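You operate a simulated robot arm through the tools that you are given. There is no shell and no other tool.

Carry out the task below with a simulated robot arm. There is one attempt and no reset: what you move stays moved.

Task
Tidy up at the roof of the fridge. At the end: the pink carton (marked "ROSE") from the roof of the fridge is on the pine table; the cider bottle from the roof of the fridge is on the pine table; the yellow carton (marked "LEMON") from the roof of the fridge is on the pine table; the green carton (marked "MINT") from the roof of the fridge is on the pine table; whatever was shut is shut again. Leave all else as you found it, and nothing knocked over. Set down upright: green carton, pink carton, yellow carton, cider bottle.

It is judged by the outcome, as a careful person would: the job done as asked, and still so three seconds after it is handed in. It fails if anything else is knocked over, pushed out of place, dropped, spilled or broken.

Robot
A 6-joint arm with a two-finger gripper, fixed in place. Base frame: the origin is on the floor under the middle of its stand, x ahead of it, y to its left, z up. Lengths are in mm, angles in rad, forces in N, time in s.
With the tool pointing down near the work surface it reaches from about 140 to 660 mm from the base axis. Its first joint turns from -1.152 to 1.152 rad. Payload 2.45 kg.
The TCP is the grasp point between the finger pads, 30 mm short of the fingertips. In the tool frame z runs along the fingers and y along their closing line. The gripper opens to 106 mm; its body begins 79 mm behind the TCP.
Orientation is that of the tool frame in the base frame, as a unit quaternion [w, x, y, z]. With the fingers straight down and closing along the base's y, the tool's x points along the base's -x, its y along +y and its z along -z.

Tools
- The arm moves only by the tool arm_command. Its arguments are lists of equal length, an entry for each row: "travel": the shift along the tool's x, y, z in units of 100 mm (1.0 is 100 mm), a list of three; "delta_rot": the turn, a rotation vector about the tool's x, y, z in units of 60 degrees (1.0 is 60 degrees), a list of three. In form: {"travel": [[x, y, z], ...], "delta_rot": [[rx, ry, rz], ...]}. A call has 1 to 20 rows; each row is the pose to reach, as a shift and turn from the pose commanded when the call began, along the tool's axes at that moment. "hand" is the gripper command, from -1 (fully open) to 1 (shut), values between in proportion, set as the call begins (left out, the last holds). A call with a number of a shift or a turn outside -1 to 1 is refused whole. A row lasts 0.2 s, in which the tool goes at most 50 mm and 0.15 rad; a call with a longer step from one row to the next is refused whole, and so is a gripper value outside its range. Where a pose cannot be reached the arm comes as near as it can. A force on the tool above 40 N (or 10 N above the force at the start of the call, whichever is more), or a blocked arm, ends the call early, and 0.2 s more pass. The fingers move at their own pace (about 153 mm/s each) and stop on an object; they squeeze with about 43 N. The grip force told is the motor's: it shows also when the fingers shut on nothing. Time passes only in rows, and 0.2 s behind the last, so rows that repeat a pose let the fingers close. The reply holds the time, the measured pose of the TCP, the force on the tool along the base axes, the opening and the grip force, in the units named above and with some noise, with the torque about the TCP (base axes, N m) and any sound that the robot's microphone picked up, and new pictures: "show" is both (left out), scene, wrist or none.
- Cameras (640 x 400 px; columns grow to the right, rows downward): "scene" is fixed at [55.5, 428.4, 1393.3]; the picture's right is [-0.77, -0.64, 0.00], its down [-0.42, 0.50, -0.75] and it looks along [0.48, -0.58, -0.66] (base axes); focal length 252 px, centre (320, 200). "wrist" rides on the gripper at [76, -2, -106] in the tool frame; the picture's right is [0.02, 1.00, 0.00], its down [-0.78, 0.02, -0.62] and it looks along [-0.62, 0.01, 0.78] (tool axes); focal length 247 px, centre (320, 200).
- measure_at(camera, pixels): for up to 12 pixels [column, row] of the newest picture of that camera ("zoom" is the newest enlarged one), the place [x, y, z] in the base frame of the surface seen there, good to about 2 mm, but the place of the scene camera against the robot may be out by one fixed shift of up to 18 mm in any direction. It takes no simulated time.
- inspect(camera, box): a new picture of the part [left, top, right, bottom] of that camera's present view, enlarged. It takes no simulated time.
- job_done(): hands the job in; it is judged then, once.

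Unless the task says otherwise, let go and move clear before handing in.

The tools are called as a command line: name --argument value ..., lists and objects as JSON in quotes. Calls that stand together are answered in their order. arm_command: Moves the arm, as the interface text tells. Its arguments: {"type":"object","properties":{"travel":{"type":"array"},"delta_rot":{"type":"array"},"hand":{"type":"number"},"show":{"type":"string","enum":["both","scene","wrist","none"]}},"required":["travel","delta_rot"]} The other tools are called the same way: measure_at (camera, pixels) gives the place of the surface under pixels of a picture; inspect (camera, box) takes an enlarged picture of a part of a camera's view; job_done () hands the job in.

At the start:

```text
t: 0.0
ee_pos: [302.1, 74.4, 1222.3]
tcp_rot: [0.001, 0.0, 1.0, -0.001]
force: [-0.2, -0.8, 0.6]
moment: [0.0, 0.03, 0.02]
finger_gap: 106.0
gripper_force: 0.1
```

scene: 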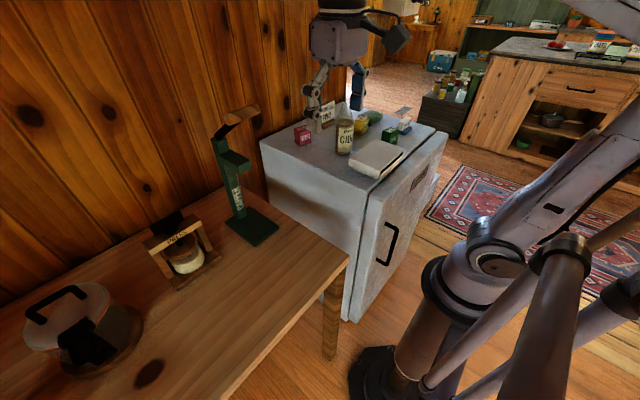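
wrist: 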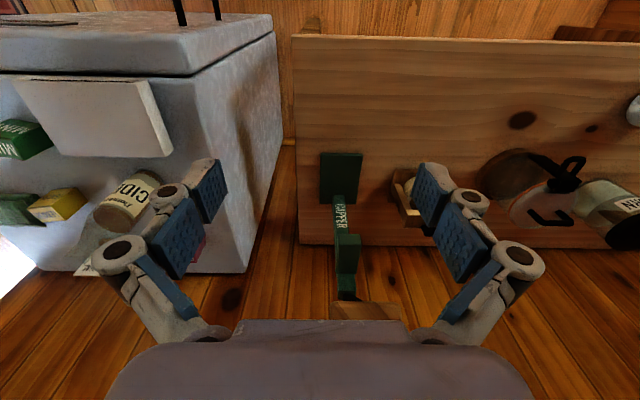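

The scene picture shows the fridge roof with several cartons and the cider bottle around (300-405, 105-155), and the table with a green corker/capper tool and others. I'll enlarge both to identify everything before moving.

inspect --camera "scene" --box '[260, 80, 460, 205]'

inspect --camera "wrist" --box '[0, 0, 320, 280]'

inspect --camera "scene" --box '[0, 80, 360, 400]'

```text
3.20 times, centred on (360, 142) of scene
```

zoom: 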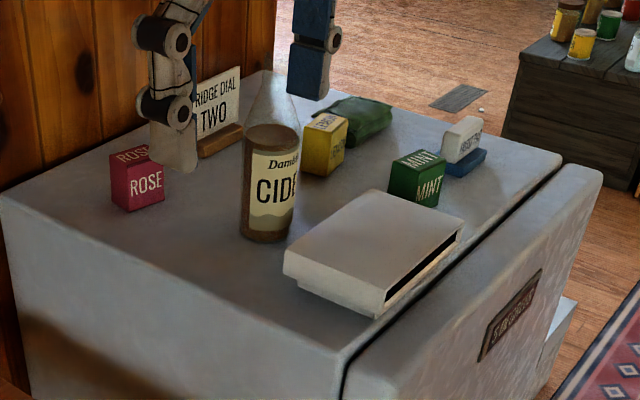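

```text
1.43 times, centred on (160, 140) of wrist
```

zoom: 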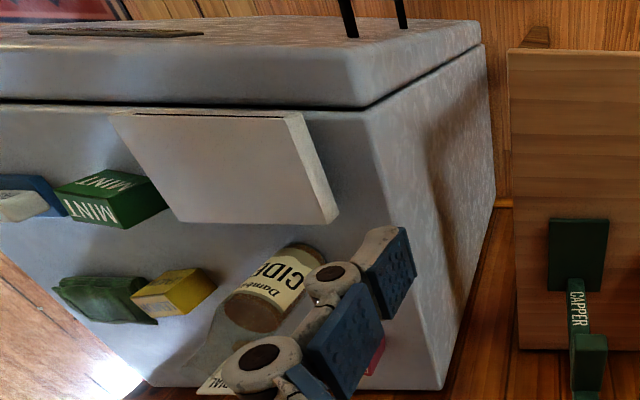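

```text
1.25 times, centred on (180, 240) of scene
```

zoom: 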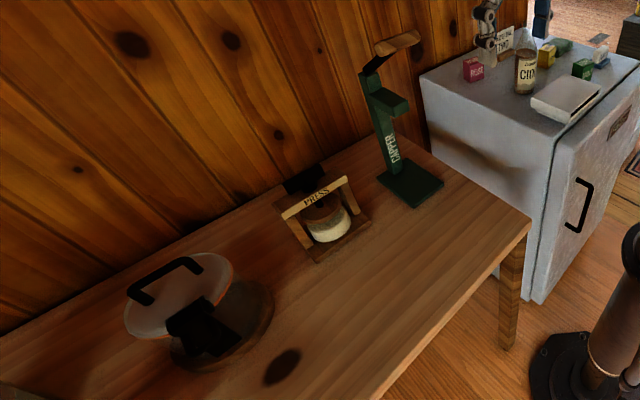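

The fridge top holds ROSE, CIDER, LEMON, MINT plus a green pouch, sign, white box and small thing. I'll measure in the wrist view (exact) and re-zoom the scene on the fridge top.

measure_at --camera "wrist" --pixels '[[28, 132], [62, 205], [125, 205], [85, 85], [150, 90], [40, 80], [225, 80], [240, 265], [15, 210], [30, 240], [345, 180], [410, 200]]'

measure_at --camera "wrist" --pixels '[[320, 60], [320, 130], [400, 60], [400, 130], [500, 60], [500, 220], [300, 40], [600, 60], [340, 240], [350, 300], [375, 310], [545, 190]]'

inspect --camera "scene" --box '[280, 90, 420, 190]'

```text
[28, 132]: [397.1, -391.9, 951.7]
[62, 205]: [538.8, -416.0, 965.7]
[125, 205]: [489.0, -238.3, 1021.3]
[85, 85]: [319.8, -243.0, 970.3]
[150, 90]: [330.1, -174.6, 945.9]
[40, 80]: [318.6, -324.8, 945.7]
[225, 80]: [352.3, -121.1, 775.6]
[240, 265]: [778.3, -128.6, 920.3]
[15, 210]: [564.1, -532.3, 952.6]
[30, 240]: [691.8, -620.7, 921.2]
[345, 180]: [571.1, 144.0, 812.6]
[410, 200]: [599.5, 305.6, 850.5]
```

```text
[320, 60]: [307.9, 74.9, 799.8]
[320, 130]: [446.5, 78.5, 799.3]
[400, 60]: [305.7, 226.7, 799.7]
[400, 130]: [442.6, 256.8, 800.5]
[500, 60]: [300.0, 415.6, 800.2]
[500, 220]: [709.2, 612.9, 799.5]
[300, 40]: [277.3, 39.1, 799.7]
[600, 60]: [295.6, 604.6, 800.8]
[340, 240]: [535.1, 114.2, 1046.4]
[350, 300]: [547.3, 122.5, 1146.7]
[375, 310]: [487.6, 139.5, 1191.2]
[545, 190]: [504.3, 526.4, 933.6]
```

```text
4.00 times, centred on (350, 140) of scene
```

zoom: 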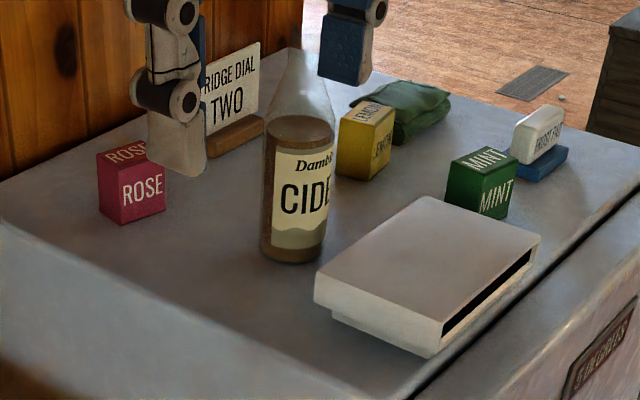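

The fridge roof is at z≈920 and the table top at z≈800. Now I'll measure item corners from this zoom picture.

measure_at --camera "zoom" --pixels '[[122, 222], [119, 165], [163, 178], [140, 190], [125, 153], [100, 155], [303, 200], [295, 258], [302, 100], [300, 55], [290, 130], [240, 280]]'

measure_at --camera "zoom" --pixels '[[365, 115], [372, 178], [341, 118], [392, 112], [368, 125], [485, 163], [482, 215], [450, 162], [512, 160], [487, 178], [420, 110], [540, 130]]'

measure_at --camera "zoom" --pixels '[[420, 200], [318, 275], [430, 350], [536, 240], [240, 130], [235, 90], [440, 255], [560, 155], [520, 155], [430, 385], [30, 200], [600, 140]]'

```text
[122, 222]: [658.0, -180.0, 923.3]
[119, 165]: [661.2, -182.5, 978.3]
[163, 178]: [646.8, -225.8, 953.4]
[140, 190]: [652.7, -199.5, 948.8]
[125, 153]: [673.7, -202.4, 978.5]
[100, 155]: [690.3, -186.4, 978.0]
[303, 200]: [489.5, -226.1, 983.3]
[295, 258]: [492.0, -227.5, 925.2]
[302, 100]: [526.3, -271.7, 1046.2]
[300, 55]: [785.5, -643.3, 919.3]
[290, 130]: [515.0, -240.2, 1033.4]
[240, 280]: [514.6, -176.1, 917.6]
```

```text
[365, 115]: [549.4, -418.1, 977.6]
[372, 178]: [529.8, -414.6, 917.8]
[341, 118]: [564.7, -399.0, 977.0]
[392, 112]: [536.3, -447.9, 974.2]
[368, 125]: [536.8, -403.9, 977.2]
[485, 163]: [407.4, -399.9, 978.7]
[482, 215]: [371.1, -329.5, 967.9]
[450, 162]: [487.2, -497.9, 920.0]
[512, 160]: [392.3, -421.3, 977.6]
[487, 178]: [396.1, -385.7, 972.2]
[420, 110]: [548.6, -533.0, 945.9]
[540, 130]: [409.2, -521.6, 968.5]
```

```text
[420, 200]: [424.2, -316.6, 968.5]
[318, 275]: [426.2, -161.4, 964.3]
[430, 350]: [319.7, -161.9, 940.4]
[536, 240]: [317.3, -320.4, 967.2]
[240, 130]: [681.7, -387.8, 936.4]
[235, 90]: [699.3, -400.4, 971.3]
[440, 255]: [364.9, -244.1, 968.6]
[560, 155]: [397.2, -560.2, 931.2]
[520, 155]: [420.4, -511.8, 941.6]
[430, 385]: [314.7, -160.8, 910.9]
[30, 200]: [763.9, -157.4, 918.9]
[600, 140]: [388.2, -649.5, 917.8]
```

Readings agree between cameras within a few mm. I'll move the wrist toward the fridge (−y) to get a good downward view of the cartons for exact orientations.

arm_command --travel '[[0, -0.4, 0], [0, -0.8, 0], [0, -1.0, 0]]' --delta_rot '[[0, 0, 0], [0, 0, 0], [0, 0, 0]]' --hand -1 --show "none"

arm_command --travel '[[0, -0.4, 0], [0, -0.8, 0], [0, -1.0, 0]]' --delta_rot '[[0, 0, 0], [0, 0, 0], [0, 0, 0]]' --show "none"

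arm_command --travel '[[0, -0.4, 0], [0, -0.8, 0], [0, -1.0, 0]]' --delta_rot '[[0, 0, 0], [0, 0, 0], [0, 0, 0]]' --show "both"

```text
t: 0.8
ee_pos: [302.3, -26.4, 1224.3]
tcp_rot: [0.0, -0.001, 1.0, 0.0]
force: [0.2, 0.4, -0.5]
moment: [0.02, 0.02, 0.01]
finger_gap: 105.8
gripper_force: 0.2
```

```text
t: 1.6
ee_pos: [300.6, -126.5, 1221.8]
tcp_rot: [0.0, -0.001, 1.0, 0.001]
force: [0.3, 0.2, 0.8]
moment: [0.04, -0.01, -0.02]
finger_gap: 105.9
gripper_force: 0.1
```

```text
t: 2.4
ee_pos: [300.2, -224.9, 1222.9]
tcp_rot: [0.0, -0.002, 1.0, 0.0]
force: [-0.2, 0.3, 0.5]
moment: [-0.01, -0.02, 0.0]
finger_gap: 106.0
gripper_force: 0.1
```

scene: 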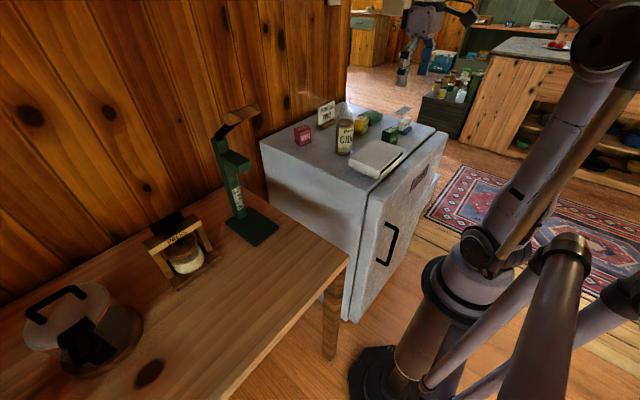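
wrist: 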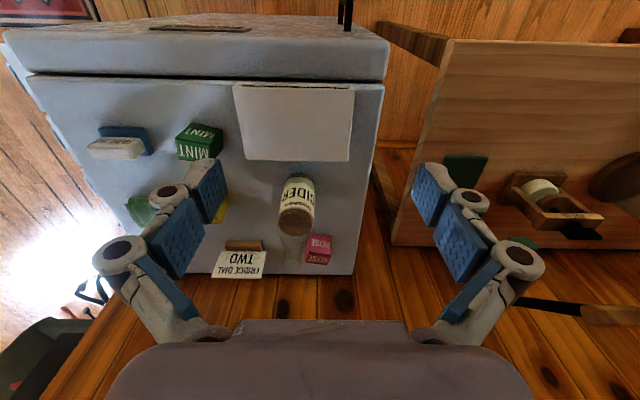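

The wrist view now shows all the roof items (MINT at ~(200,140), cider at (297,205), ROSE at (318,248), sign at (240,262)). I'll enlarge both views to measure corners.

inspect --camera "scene" --box '[280, 90, 420, 190]'

inspect --camera "wrist" --box '[80, 70, 400, 280]'

```text
4.00 times, centred on (350, 140) of scene
```

zoom: 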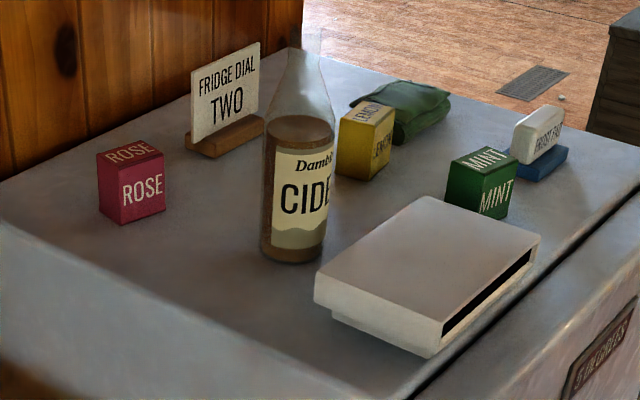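

```text
1.90 times, centred on (240, 175) of wrist
```

zoom: 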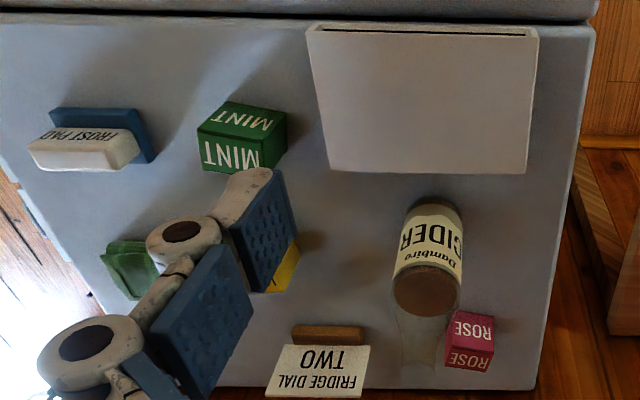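

I'll measure the corners of MINT, the bottle, ROSE and the sign in the wrist zoom.

measure_at --camera "zoom" --pixels '[[228, 104], [285, 114], [200, 132], [261, 150], [204, 167], [256, 170], [285, 150], [232, 155], [247, 122], [276, 140], [220, 90], [300, 130]]'

measure_at --camera "zoom" --pixels '[[456, 313], [494, 320], [450, 345], [490, 350], [448, 368], [488, 370], [470, 360], [425, 290], [400, 280], [455, 290], [425, 335], [425, 205]]'

measure_at --camera "zoom" --pixels '[[290, 250], [285, 280], [278, 288], [298, 260], [295, 328], [362, 330], [280, 347], [368, 347], [268, 395], [360, 395], [105, 255], [150, 245]]'

measure_at --camera "zoom" --pixels '[[309, 28], [536, 32], [328, 168], [527, 170], [330, 175], [28, 148], [138, 150], [120, 165], [55, 108], [148, 160], [585, 40], [530, 385]]'

```text
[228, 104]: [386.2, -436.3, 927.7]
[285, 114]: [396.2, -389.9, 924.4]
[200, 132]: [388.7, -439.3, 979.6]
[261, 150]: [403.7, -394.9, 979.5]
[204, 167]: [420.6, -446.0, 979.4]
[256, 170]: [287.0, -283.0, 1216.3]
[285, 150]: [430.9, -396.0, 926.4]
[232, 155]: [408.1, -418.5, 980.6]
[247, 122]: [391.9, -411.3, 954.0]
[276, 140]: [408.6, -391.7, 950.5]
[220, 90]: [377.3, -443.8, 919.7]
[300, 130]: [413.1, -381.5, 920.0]
```

```text
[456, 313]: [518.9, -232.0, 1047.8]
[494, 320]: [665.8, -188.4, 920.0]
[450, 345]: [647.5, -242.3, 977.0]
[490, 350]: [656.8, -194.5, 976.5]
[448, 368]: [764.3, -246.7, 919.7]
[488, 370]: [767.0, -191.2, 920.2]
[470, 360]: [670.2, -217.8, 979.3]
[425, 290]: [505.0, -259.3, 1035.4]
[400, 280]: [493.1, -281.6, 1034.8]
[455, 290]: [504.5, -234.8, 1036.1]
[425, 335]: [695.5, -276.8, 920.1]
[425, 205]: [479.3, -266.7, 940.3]
```

```text
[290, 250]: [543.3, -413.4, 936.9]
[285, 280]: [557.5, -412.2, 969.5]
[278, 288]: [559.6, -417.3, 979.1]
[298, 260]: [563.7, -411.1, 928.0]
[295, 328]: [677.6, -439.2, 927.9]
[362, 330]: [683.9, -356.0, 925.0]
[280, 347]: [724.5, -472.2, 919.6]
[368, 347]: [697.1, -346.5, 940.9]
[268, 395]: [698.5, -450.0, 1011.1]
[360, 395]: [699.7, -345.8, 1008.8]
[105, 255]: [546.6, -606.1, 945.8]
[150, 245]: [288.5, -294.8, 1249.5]
```

```text
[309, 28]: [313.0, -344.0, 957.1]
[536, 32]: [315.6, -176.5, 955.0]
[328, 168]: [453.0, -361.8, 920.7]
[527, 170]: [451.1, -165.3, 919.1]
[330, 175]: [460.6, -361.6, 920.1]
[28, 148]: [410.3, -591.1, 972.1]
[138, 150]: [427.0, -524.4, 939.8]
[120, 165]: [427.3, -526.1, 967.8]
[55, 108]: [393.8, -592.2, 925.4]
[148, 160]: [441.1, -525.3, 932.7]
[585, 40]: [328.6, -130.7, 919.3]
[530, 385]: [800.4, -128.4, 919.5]
```

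Geometry so far: the bottle is about Ø64, axis near (507,−262), top ≈1098, and cartons are ~46 mm wide with tops at 979. I'll take the bottle first (it stands in front of ROSE), moving above it to refine its centre.

arm_command --travel '[[-0.4, -0.1, 0], [-0.8, -0.2, 0], [-1.0, -0.3, 0]]' --delta_rot '[[0, 0, 0], [0, 0, 0], [0, 0, 0]]' --show "none"

arm_command --travel '[[-0.35, -0.05, 0], [-0.7, -0.05, 0], [-0.8, -0.05, 0]]' --delta_rot '[[0, 0, 0], [0, 0, 0], [0, 0, 0]]' --show "both"

```text
t: 3.2
ee_pos: [402.7, -254.2, 1224.0]
tcp_rot: [0.0, 0.0, 1.0, 0.0]
force: [0.2, -0.7, 0.1]
moment: [0.04, 0.01, -0.02]
finger_gap: 105.8
gripper_force: 0.0
```

```text
t: 4.0
ee_pos: [474.5, -257.7, 1220.4]
tcp_rot: [0.0, 0.0, 1.0, -0.001]
force: [0.7, 0.5, 0.1]
moment: [-0.01, 0.02, -0.03]
finger_gap: 106.1
gripper_force: 0.0
out of reach, approached as far as the arm can: row 2, 3
```

scene: 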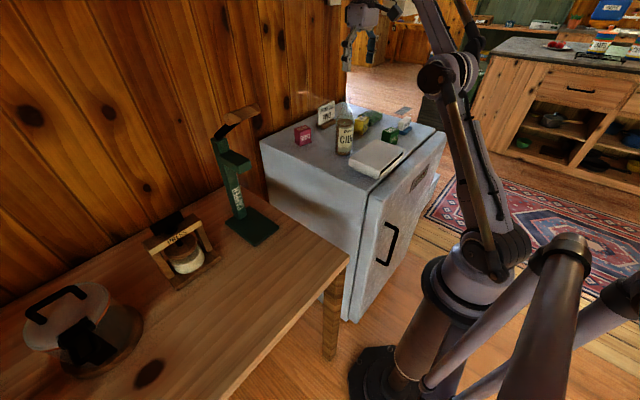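
wrist: 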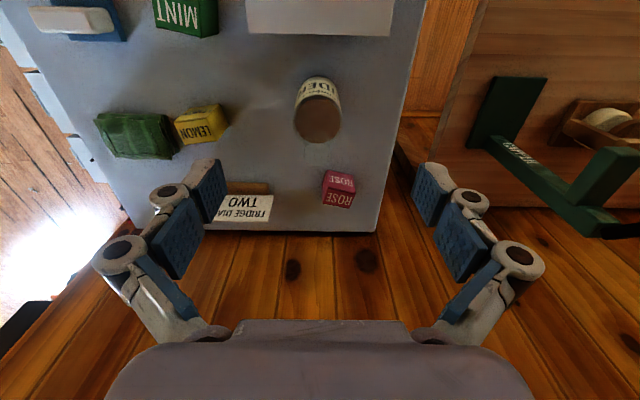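

At z=1222 the arm reaches only ~540 mm radius, so I need to go lower before going farther. This wrist view shows LEMON (200,125), pouch (135,135), bottle (317,110), ROSE (340,188) clearly; measure those now.

inspect --camera "wrist" --box '[80, 0, 400, 240]'

measure_at --camera "wrist" --pixels '[[318, 120], [298, 120], [338, 120], [318, 138], [317, 82], [300, 95], [337, 95], [318, 150], [340, 165], [324, 172], [355, 172], [338, 198]]'

measure_at --camera "wrist" --pixels '[[178, 115], [218, 106], [176, 124], [184, 143], [222, 135], [226, 125], [218, 118], [200, 132], [173, 140], [160, 155], [140, 115], [150, 135]]'

```text
1.67 times, centred on (240, 120) of wrist
```

zoom: 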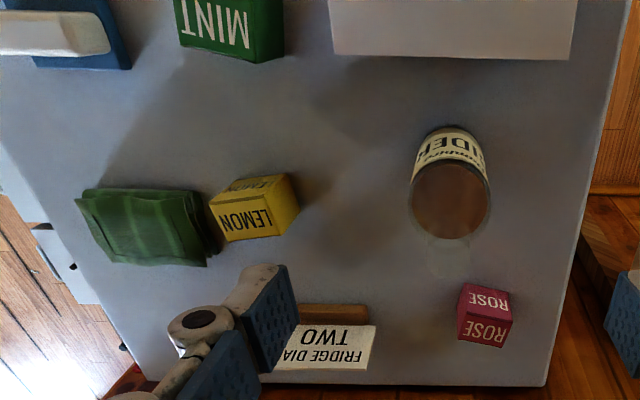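

```text
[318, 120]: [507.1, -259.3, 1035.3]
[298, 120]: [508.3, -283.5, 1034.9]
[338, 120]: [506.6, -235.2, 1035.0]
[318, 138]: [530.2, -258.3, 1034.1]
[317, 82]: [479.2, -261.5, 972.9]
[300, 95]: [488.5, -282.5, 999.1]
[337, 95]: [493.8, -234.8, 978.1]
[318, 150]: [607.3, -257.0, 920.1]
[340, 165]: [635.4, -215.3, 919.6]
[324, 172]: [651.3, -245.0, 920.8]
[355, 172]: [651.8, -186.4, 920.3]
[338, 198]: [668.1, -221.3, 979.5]
```

```text
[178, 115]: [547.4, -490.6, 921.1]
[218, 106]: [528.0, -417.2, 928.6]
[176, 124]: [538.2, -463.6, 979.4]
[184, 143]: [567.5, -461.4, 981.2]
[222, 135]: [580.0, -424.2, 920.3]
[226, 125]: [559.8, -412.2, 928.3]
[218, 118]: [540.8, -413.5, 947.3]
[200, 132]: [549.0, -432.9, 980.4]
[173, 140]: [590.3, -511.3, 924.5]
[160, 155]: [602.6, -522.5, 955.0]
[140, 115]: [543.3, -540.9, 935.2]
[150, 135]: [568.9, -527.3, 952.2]
```

The bottle axis is at about (508,−260) with liquid surface at z=1035; LEMON's centre is ≈(556,−437) with ~40 mm to the pouch, ROSE's ≈(672,−216). I'll descend to ~1150 here, still above the bottle top, then go over the bottle.

arm_command --travel '[[0, 0, 0.35], [0, 0, 0.7], [0, 0, 0.7]]' --delta_rot '[[0, 0, 0], [0, 0, 0], [0, 0, 0]]' --show "wrist"

```text
t: 4.8
ee_pos: [472.5, -258.1, 1150.3]
tcp_rot: [0.0, -0.001, 1.0, 0.0]
force: [-0.2, 0.3, 0.5]
moment: [-0.01, -0.04, 0.0]
finger_gap: 106.0
gripper_force: 0.1
```

wrist: 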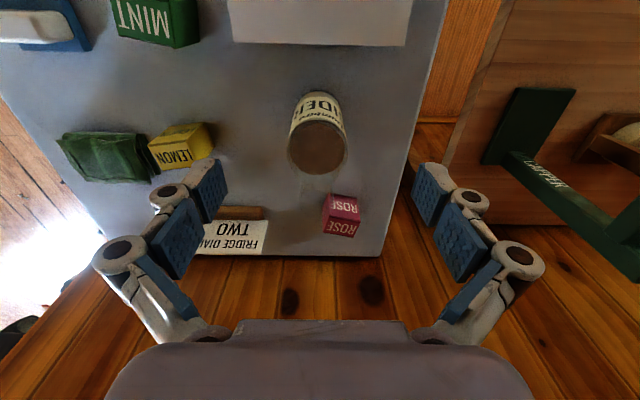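

Pose is now (473,−258,1150). Let me zoom in on the bottle to see the clear neck and its top before moving over it.

inspect --camera "wrist" --box '[250, 70, 400, 220]'

inspect --camera "scene" --box '[310, 80, 390, 170]'

```text
2.67 times, centred on (325, 145) of wrist
```

zoom: 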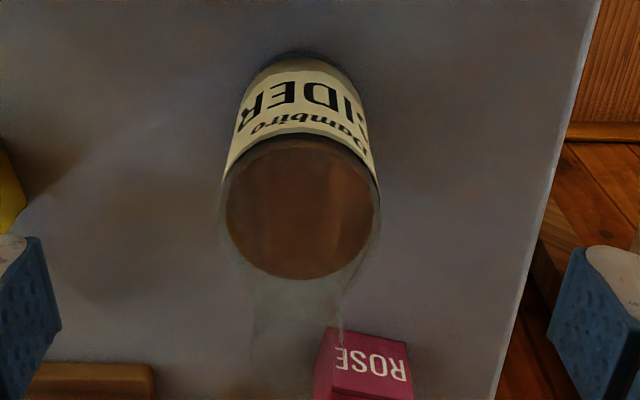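

```text
4.44 times, centred on (350, 125) of scene
```

zoom: 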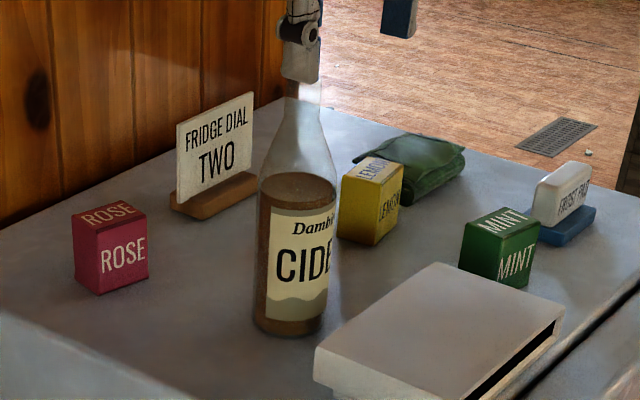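

The clear neck is hard to see; I'll zoom tightly on the scene view of the neck (around (345,100)).

inspect --camera "scene" --box '[325, 70, 375, 120]'

inspect --camera "wrist" --box '[280, 120, 360, 220]'

```text
8.00 times, centred on (350, 95) of scene
```

zoom: 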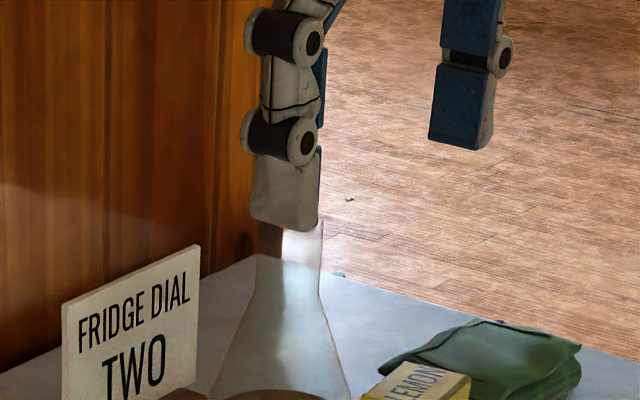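

```text
4.00 times, centred on (320, 170) of wrist
```

zoom: 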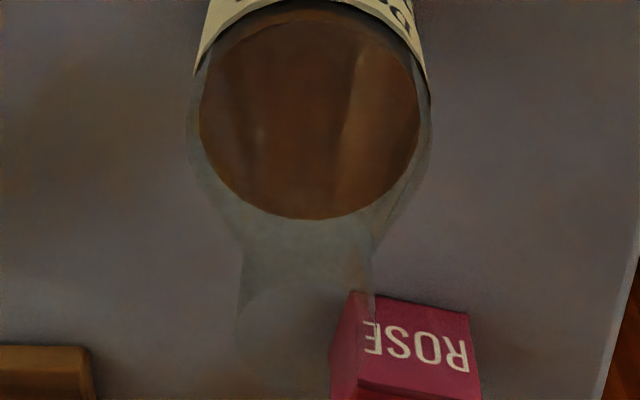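

The neck top is partly hidden by the finger; my estimate is 1113–1121. I'll raise the hand 70 mm so the scene camera sees the whole neck and can pin the height.

arm_command --travel '[[0, 0, -0.35], [0, 0, -0.7]]' --delta_rot '[[0, 0, 0], [0, 0, 0]]' --show "none"

inspect --camera "scene" --box '[330, 75, 365, 125]'

inspect --camera "wrist" --box '[280, 70, 360, 190]'

```text
t: 5.4
ee_pos: [473.7, -259.5, 1222.0]
tcp_rot: [0.0, 0.0, 1.0, 0.0]
force: [1.0, -0.3, 0.2]
moment: [0.07, 0.1, 0.02]
finger_gap: 106.1
gripper_force: 0.1
```

```text
8.00 times, centred on (348, 100) of scene
```

zoom: 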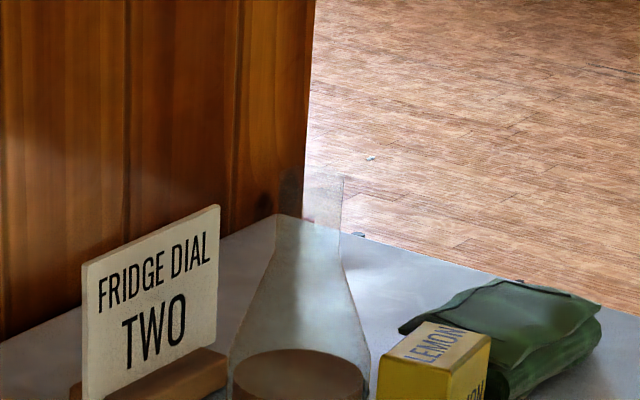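

```text
3.33 times, centred on (320, 130) of wrist
```

zoom: 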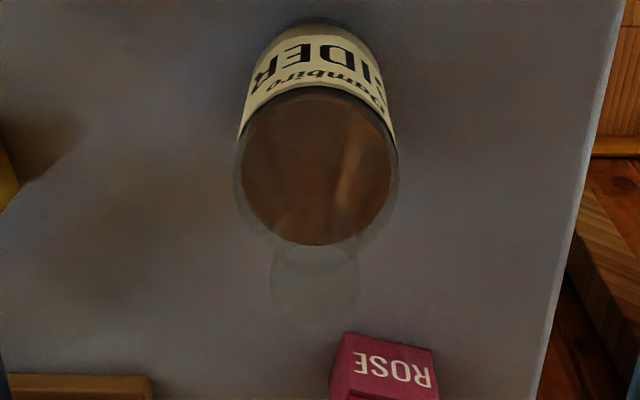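

Now the rim is visible: scene gives the bottle top ≈1116, wrist ≈1122, so the palm allows TCP down to ~1048 with tips gripping the straight body at 1018–1040. I'll centre over the bottle and descend to 1100 first.

arm_command --travel '[[0, 0, 0.4], [0, 0, 0.75], [-0.2, 0, 0.75], [-0.34, 0, 0.85], [-0.34, 0, 1.0]]' --delta_rot '[[0, 0, 0], [0, 0, 0], [0, 0, 0], [0, 0, 0], [0, 0, 0]]' --show "both"

```text
t: 6.6
ee_pos: [508.5, -257.0, 1119.4]
tcp_rot: [0.0, -0.001, 1.0, 0.0]
force: [-0.3, -0.3, 0.4]
moment: [0.0, -0.02, 0.03]
finger_gap: 105.7
gripper_force: 0.0
```

scene: 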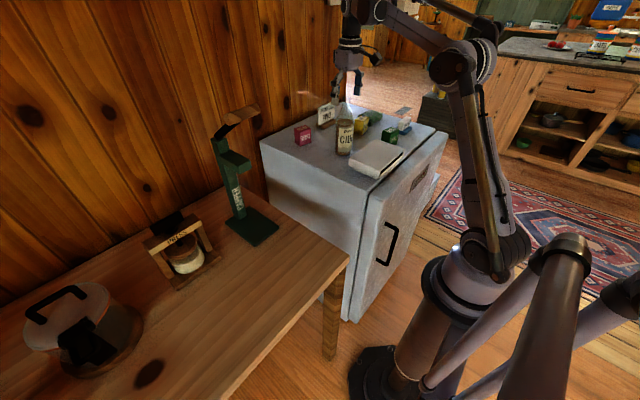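
wrist: 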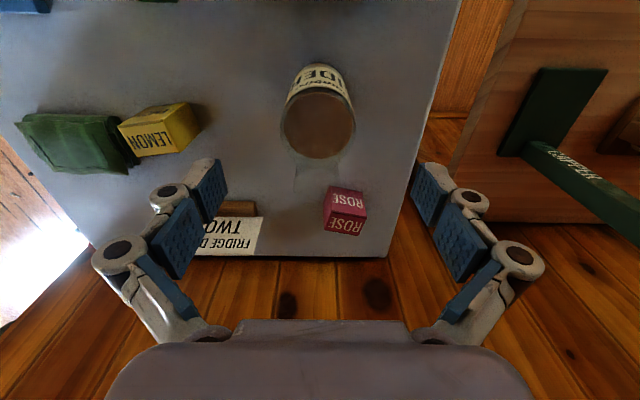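

Centred at about (508,−258,1119). I'll check the liquid disc centre from here and then continue down 50 mm.

measure_at --camera "wrist" --pixels '[[318, 125], [286, 122], [350, 122], [318, 152], [318, 96], [318, 86]]'

arm_command --travel '[[0, -0.01, 0.2], [0, -0.01, 0.4], [0, -0.01, 0.5]]' --delta_rot '[[0, 0, 0], [0, 0, 0], [0, 0, 0]]' --show "both"

```text
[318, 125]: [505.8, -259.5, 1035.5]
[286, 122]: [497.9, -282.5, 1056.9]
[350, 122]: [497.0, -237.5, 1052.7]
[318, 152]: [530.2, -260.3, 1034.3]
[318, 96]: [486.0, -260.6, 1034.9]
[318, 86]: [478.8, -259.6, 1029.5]
```

```text
t: 7.4
ee_pos: [506.5, -260.3, 1070.9]
tcp_rot: [0.0, 0.0, 1.0, 0.0]
force: [0.2, 0.6, -0.5]
moment: [-0.03, 0.04, 0.0]
finger_gap: 106.0
gripper_force: 0.1
```

scene: 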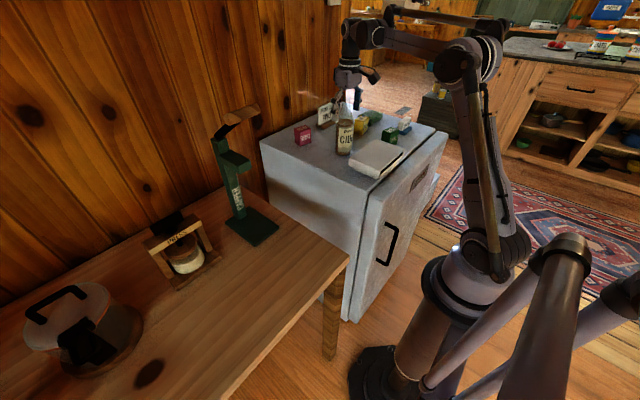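
wrist: 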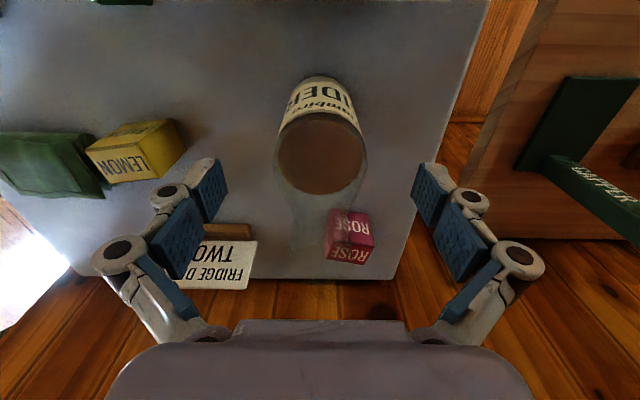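

The bottle is straight (r≈29) up to about 1035 and tapers above that. Let me check whether the neck/rim registers in measurement before the last 20 mm of descent.

inspect --camera "wrist" --box '[260, 180, 400, 310]'

measure_at --camera "wrist" --pixels '[[312, 200], [312, 215], [312, 230], [312, 245], [300, 240], [300, 260], [312, 260], [312, 275], [325, 268], [340, 268], [290, 235], [295, 250]]'

```text
3.08 times, centred on (330, 245) of wrist
```

zoom: 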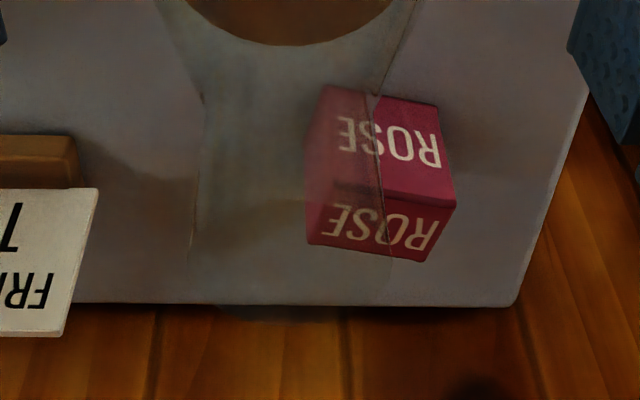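

```text
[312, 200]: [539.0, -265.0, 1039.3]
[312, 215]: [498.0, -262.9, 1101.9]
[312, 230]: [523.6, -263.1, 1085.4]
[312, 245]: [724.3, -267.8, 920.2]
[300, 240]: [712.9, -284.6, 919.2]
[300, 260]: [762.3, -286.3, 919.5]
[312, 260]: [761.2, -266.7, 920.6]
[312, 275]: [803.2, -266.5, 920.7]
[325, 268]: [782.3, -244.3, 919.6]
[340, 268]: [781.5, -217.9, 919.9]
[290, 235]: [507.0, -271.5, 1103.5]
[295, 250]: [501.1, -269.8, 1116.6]
```

The rim is at ≈1120 (neck point measured at 1116.6), so TCP z=1048 leaves ~6 mm to the palm. Descend 22 mm and close gently on the bottle.

arm_command --travel '[[0, 0, 0.1], [0, 0, 0.18], [0, 0, 0.22], [0, 0, 0.22]]' --delta_rot '[[0, 0, 0], [0, 0, 0], [0, 0, 0], [0, 0, 0]]' --show "both"

```text
t: 8.4
ee_pos: [507.2, -260.3, 1048.2]
tcp_rot: [0.0, 0.0, 1.0, 0.001]
force: [0.8, -0.1, 0.6]
moment: [0.03, 0.01, -0.02]
finger_gap: 106.0
gripper_force: 0.0
```

scene: 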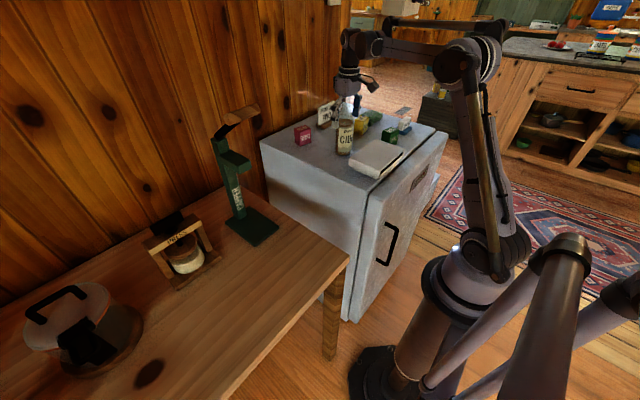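
wrist: 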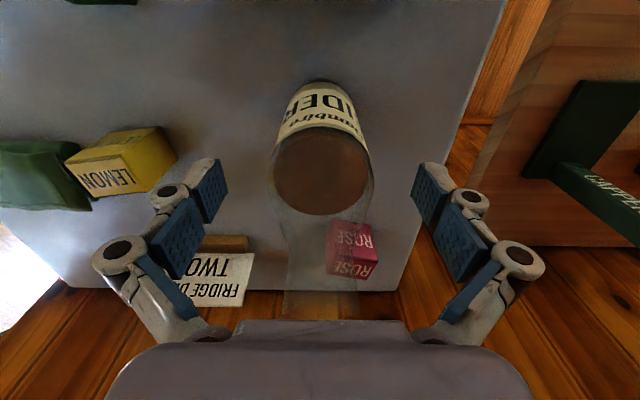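

The fingertips straddle the top of the straight body (disc at (322,175)). Closing now with held rows.

arm_command --travel '[[0, 0, 0], [0, 0, 0], [0, 0, 0], [0, 0, 0]]' --delta_rot '[[0, 0, 0], [0, 0, 0], [0, 0, 0], [0, 0, 0]]' --hand 1 --show "both"

```text
t: 9.4
ee_pos: [507.5, -260.5, 1048.9]
tcp_rot: [0.001, -0.001, 1.0, 0.0]
force: [0.6, 2.1, 19.8]
moment: [0.11, -0.07, 0.23]
finger_gap: 57.9
gripper_force: 43.2
```

scene: 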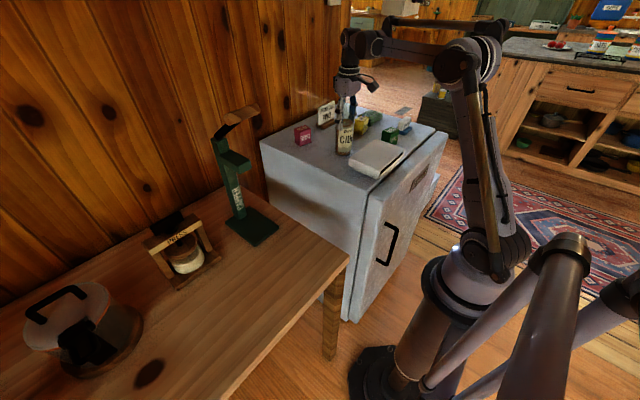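
wrist: 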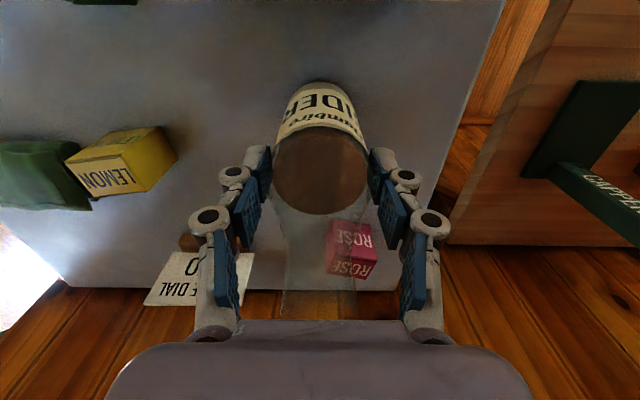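

Gripped at gap 57.9 with 43 N; there's 20 N of downward press on the bottle, so I'll lift slowly 10 mm and check the hold.

arm_command --travel '[[0, 0, -0.03], [0, 0, -0.06], [0, 0, -0.1], [0, 0, -0.15], [0, 0, -0.15]]' --delta_rot '[[0, 0, 0], [0, 0, 0], [0, 0, 0], [0, 0, 0], [0, 0, 0]]' --show "both"

```text
t: 10.6
ee_pos: [507.1, -260.5, 1062.4]
tcp_rot: [0.0, 0.0, 1.0, -0.001]
force: [0.2, -0.1, -4.5]
moment: [-0.04, 0.0, -0.01]
finger_gap: 58.5
gripper_force: 42.9
```

scene: 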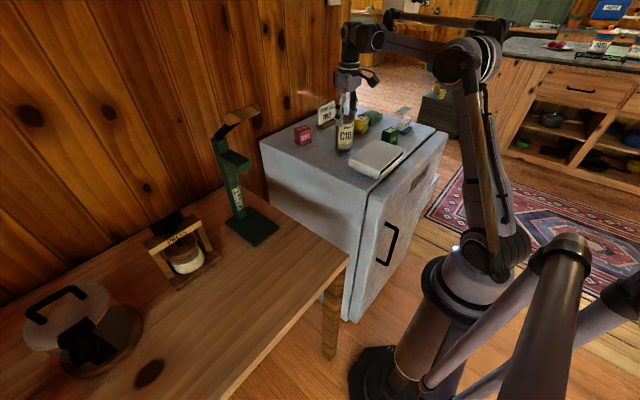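
wrist: 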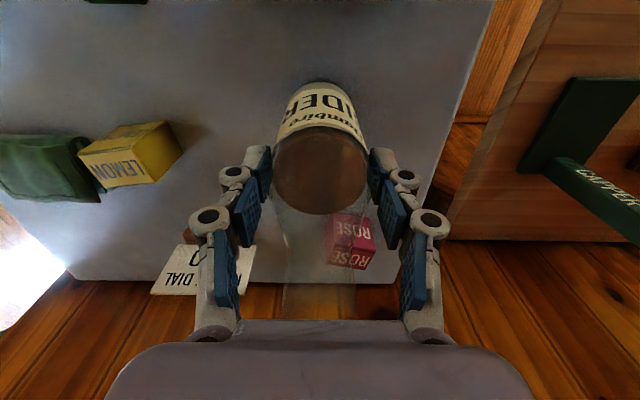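

The bottle is held (−4.5 N weight, gap steady). Before carrying, I'll measure the table items' near edges in the scene view, and lift a further 70 mm.

measure_at --camera "scene" --pixels '[[346, 258], [278, 231], [257, 246], [226, 217], [218, 258], [178, 290], [150, 255], [140, 345], [95, 383], [120, 370], [240, 385], [60, 390]]'

arm_command --travel '[[0, 0, -0.2], [0, 0, -0.4], [0, 0, -0.6], [0, 0, -0.7]]' --delta_rot '[[0, 0, 0], [0, 0, 0], [0, 0, 0], [0, 0, 0]]' --show "none"

```text
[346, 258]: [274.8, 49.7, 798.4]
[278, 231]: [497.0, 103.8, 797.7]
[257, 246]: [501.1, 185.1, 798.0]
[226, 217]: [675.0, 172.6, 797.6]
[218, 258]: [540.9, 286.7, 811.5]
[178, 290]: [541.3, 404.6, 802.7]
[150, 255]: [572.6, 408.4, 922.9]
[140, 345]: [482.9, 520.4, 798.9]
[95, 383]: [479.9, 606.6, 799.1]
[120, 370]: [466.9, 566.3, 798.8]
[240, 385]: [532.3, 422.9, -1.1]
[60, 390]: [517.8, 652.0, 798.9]
```

```text
t: 11.6
ee_pos: [505.4, -261.5, 1134.2]
tcp_rot: [0.0, 0.0, 1.0, -0.001]
force: [0.4, -0.5, -4.9]
moment: [0.0, 0.03, 0.01]
finger_gap: 58.2
gripper_force: 43.2
```

Table front edge is at x≈272, free area x 285–460, y 50–500 (after correcting the scene shift). I'll carry the bottle over the white box corner (bottom ≈1005 vs 970) toward x=350, then along +y.

arm_command --travel '[[0.25, 0.15, 0], [0.55, 0.4, 0], [0.8, 0.7, 0], [0.95, 0.9, 0]]' --delta_rot '[[0, 0, 0], [0, 0, 0], [0, 0, 0], [0, 0, 0]]' --show "none"

arm_command --travel '[[0.2, 0.25, 0], [0.4, 0.6, 0], [0.55, 0.9, 0], [0.6, 1.0, 0]]' --delta_rot '[[0, 0, 0], [0, 0, 0], [0, 0, 0], [0, 0, 0]]' --show "both"

```text
t: 12.6
ee_pos: [412.5, -172.1, 1131.7]
tcp_rot: [-0.001, 0.0, 1.0, 0.0]
force: [0.6, 0.5, -4.2]
moment: [-0.03, -0.01, -0.01]
finger_gap: 58.2
gripper_force: 42.8
```

```text
t: 13.6
ee_pos: [353.0, -72.4, 1134.0]
tcp_rot: [0.0, 0.0, 1.0, 0.001]
force: [-0.9, -0.5, -5.5]
moment: [-0.01, -0.03, -0.01]
finger_gap: 58.1
gripper_force: 43.2
```

scene: 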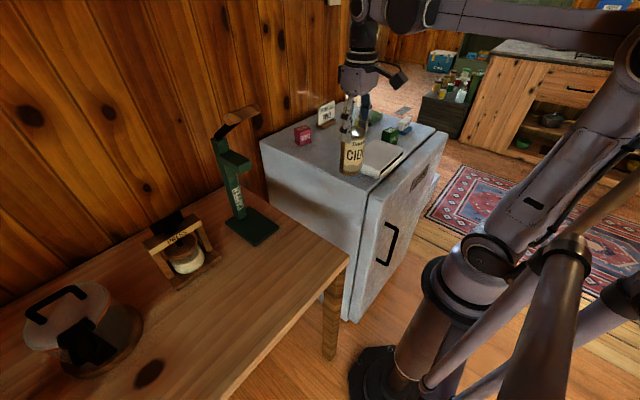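
wrist: 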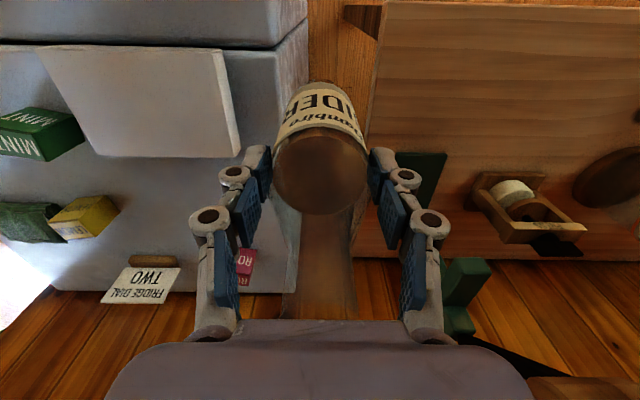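

Bottle steady. Before passing the capper I'll measure how far its wooden lever sticks out (scene (222–258,105–130)).

measure_at --camera "scene" --pixels '[[256, 108], [240, 116], [228, 124], [223, 130], [217, 143], [245, 168]]'

```text
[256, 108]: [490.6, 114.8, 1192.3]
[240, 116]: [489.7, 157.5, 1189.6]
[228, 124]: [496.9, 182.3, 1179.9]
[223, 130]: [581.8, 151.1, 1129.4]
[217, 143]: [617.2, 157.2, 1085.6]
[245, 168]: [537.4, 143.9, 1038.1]
```

The lever bar stays at x≥≈478, well clear of x=353. Continue along +y over the table.

arm_command --travel '[[0, 0.3, 0], [0, 0.65, 0], [0, 1.0, 0]]' --delta_rot '[[0, 0, 0], [0, 0, 0], [0, 0, 0]]' --show "none"

arm_command --travel '[[0, 0.35, 0], [0, 0.7, 0], [0, 1.0, 0]]' --delta_rot '[[0, 0, 0], [0, 0, 0], [0, 0, 0]]' --show "none"

arm_command --travel '[[0, 0.35, 0], [0, 0.7, 0], [0, 1.0, 0]]' --delta_rot '[[0, 0, 0], [0, 0, 0], [0, 0, 0]]' --show "both"

```text
t: 14.4
ee_pos: [353.1, 29.3, 1132.4]
tcp_rot: [0.0, 0.001, 1.0, -0.001]
force: [-0.2, -0.4, -4.2]
moment: [-0.02, 0.05, 0.02]
finger_gap: 58.3
gripper_force: 43.0
```

```text
t: 15.2
ee_pos: [353.2, 129.2, 1132.3]
tcp_rot: [0.0, 0.0, 1.0, 0.0]
force: [-0.4, 1.2, -4.2]
moment: [-0.02, 0.01, -0.02]
finger_gap: 58.3
gripper_force: 42.7
```

```text
t: 16.0
ee_pos: [351.2, 228.6, 1132.9]
tcp_rot: [0.001, 0.0, 1.0, 0.0]
force: [0.2, -0.7, -4.2]
moment: [-0.01, -0.01, 0.01]
finger_gap: 58.1
gripper_force: 42.8
```

scene: 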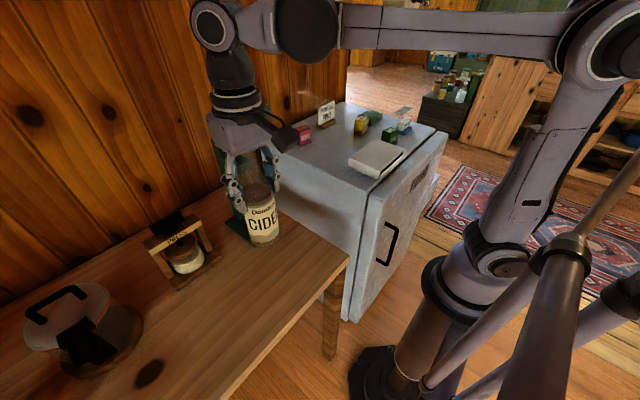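
wrist: 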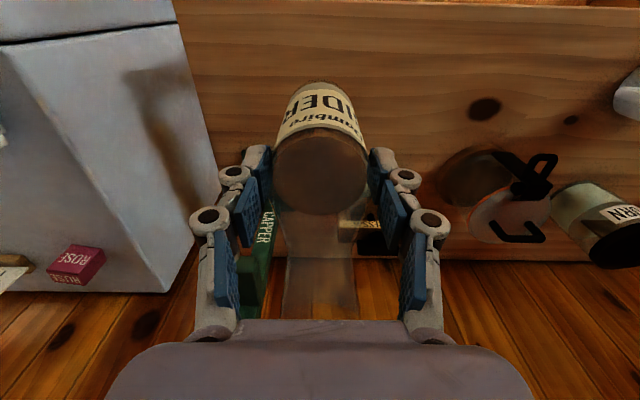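

Continue to y≈400 and begin to lower (target release height TCP ≈ 929).

arm_command --travel '[[0, 0.35, 0], [0, 0.7, 0], [0, 1.0, 0]]' --delta_rot '[[0, 0, 0], [0, 0, 0], [0, 0, 0]]' --show "none"

arm_command --travel '[[0, 0.3, 0.1], [0, 0.55, 0.35], [0, 0.7, 0.7], [0, 0.7, 1.0]]' --delta_rot '[[0, 0, 0], [0, 0, 0], [0, 0, 0], [0, 0, 0]]' --show "both"

```text
t: 16.8
ee_pos: [350.6, 330.1, 1133.7]
tcp_rot: [0.001, 0.0, 1.0, 0.0]
force: [0.2, 0.3, -4.5]
moment: [0.0, 0.02, -0.06]
finger_gap: 58.4
gripper_force: 42.9
```

```text
t: 17.8
ee_pos: [349.6, 401.6, 1031.9]
tcp_rot: [-0.001, -0.001, 1.0, 0.0]
force: [-0.7, 0.4, -4.2]
moment: [-0.02, 0.04, 0.01]
finger_gap: 58.2
gripper_force: 43.2
```

scene: 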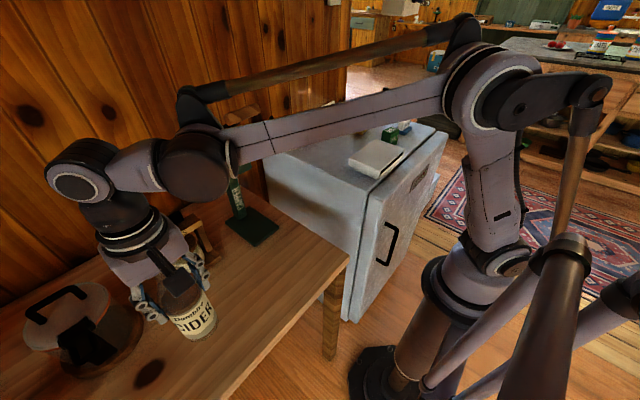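
wrist: 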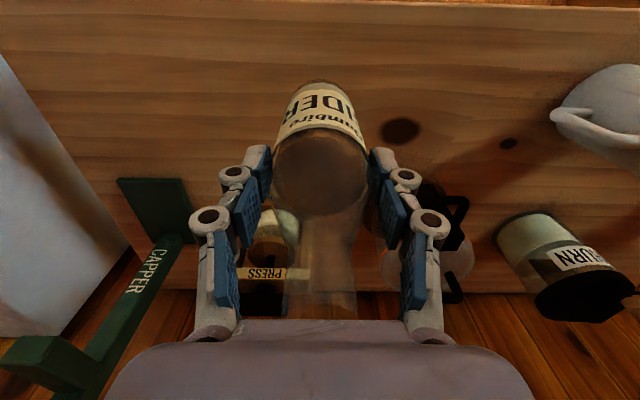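

Bottle is over clear table at (350,401). Lower 90 mm, then the last part in small steps.

arm_command --travel '[[0, 0, 0.3], [0, 0, 0.6], [0, 0, 0.8], [0, 0, 0.92]]' --delta_rot '[[0, 0, 0], [0, 0, 0], [0, 0, 0], [0, 0, 0]]' --show "wrist"

```text
t: 18.8
ee_pos: [351.2, 397.6, 940.6]
tcp_rot: [0.001, 0.0, 1.0, 0.0]
force: [-0.3, 0.4, -5.0]
moment: [0.02, 0.05, -0.01]
finger_gap: 58.4
gripper_force: 43.3
```

wrist: 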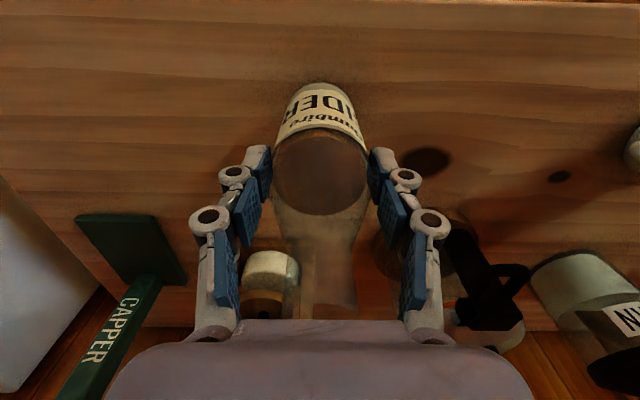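

12 mm remain. Lowering gently and watching the force for touch-down.

arm_command --travel '[[0, 0, 0.04], [0, 0, 0.08], [0, 0, 0.1], [0, 0, 0.11], [0, 0, 0.11]]' --delta_rot '[[0, 0, 0], [0, 0, 0], [0, 0, 0], [0, 0, 0], [0, 0, 0]]' --show "none"

```text
t: 20.0
ee_pos: [351.7, 400.2, 930.0]
tcp_rot: [0.0, -0.001, 1.0, 0.0]
force: [0.1, -0.6, -4.4]
moment: [0.02, 0.05, 0.02]
finger_gap: 58.0
gripper_force: 43.0
```

arm_command --travel '[[0, 0, 0.01], [0, 0, 0.015], [0, 0, 0.02], [0, 0, 0.02]]' --delta_rot '[[0, 0, 0], [0, 0, 0], [0, 0, 0], [0, 0, 0]]' --show "none"

```text
t: 21.0
ee_pos: [350.7, 399.5, 928.8]
tcp_rot: [0.002, 0.0, 1.0, 0.0]
force: [-0.2, -0.5, 20.8]
moment: [-0.06, -0.29, 0.05]
finger_gap: 58.1
gripper_force: 43.4
```

Touch-down confirmed (+21 N). I'll ease up 1 mm to remove the preload and open the fingers.

arm_command --travel '[[0, 0, -0.01], [0, 0, -0.01]]' --delta_rot '[[0, 0, 0], [0, 0, 0]]' --show "none"

arm_command --travel '[[0, 0, 0], [0, 0, 0], [0, 0, 0]]' --delta_rot '[[0, 0, 0], [0, 0, 0], [0, 0, 0]]' --hand -1 --show "both"

```text
t: 21.6
ee_pos: [350.5, 399.4, 929.5]
tcp_rot: [0.001, 0.0, 1.0, 0.0]
force: [1.8, -1.6, 3.3]
moment: [-0.03, -0.21, -0.01]
finger_gap: 58.2
gripper_force: 43.2
```

```text
t: 22.4
ee_pos: [351.7, 400.0, 928.7]
tcp_rot: [0.0, -0.001, 1.0, 0.0]
force: [0.0, 0.8, -0.8]
moment: [-0.04, 0.02, -0.01]
finger_gap: 106.0
gripper_force: 0.0
```

scene: 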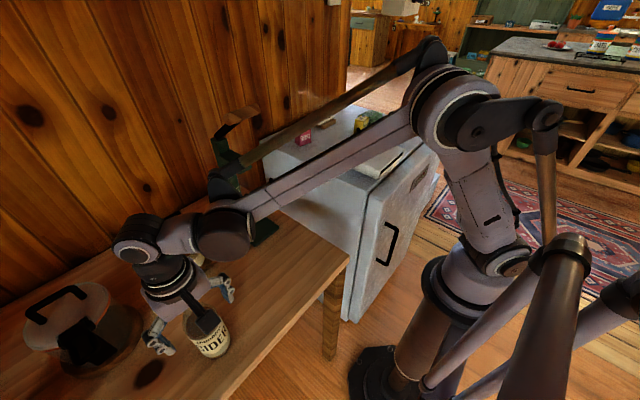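
wrist: 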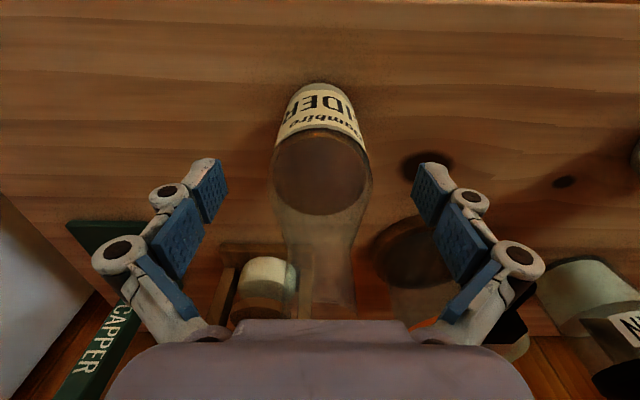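

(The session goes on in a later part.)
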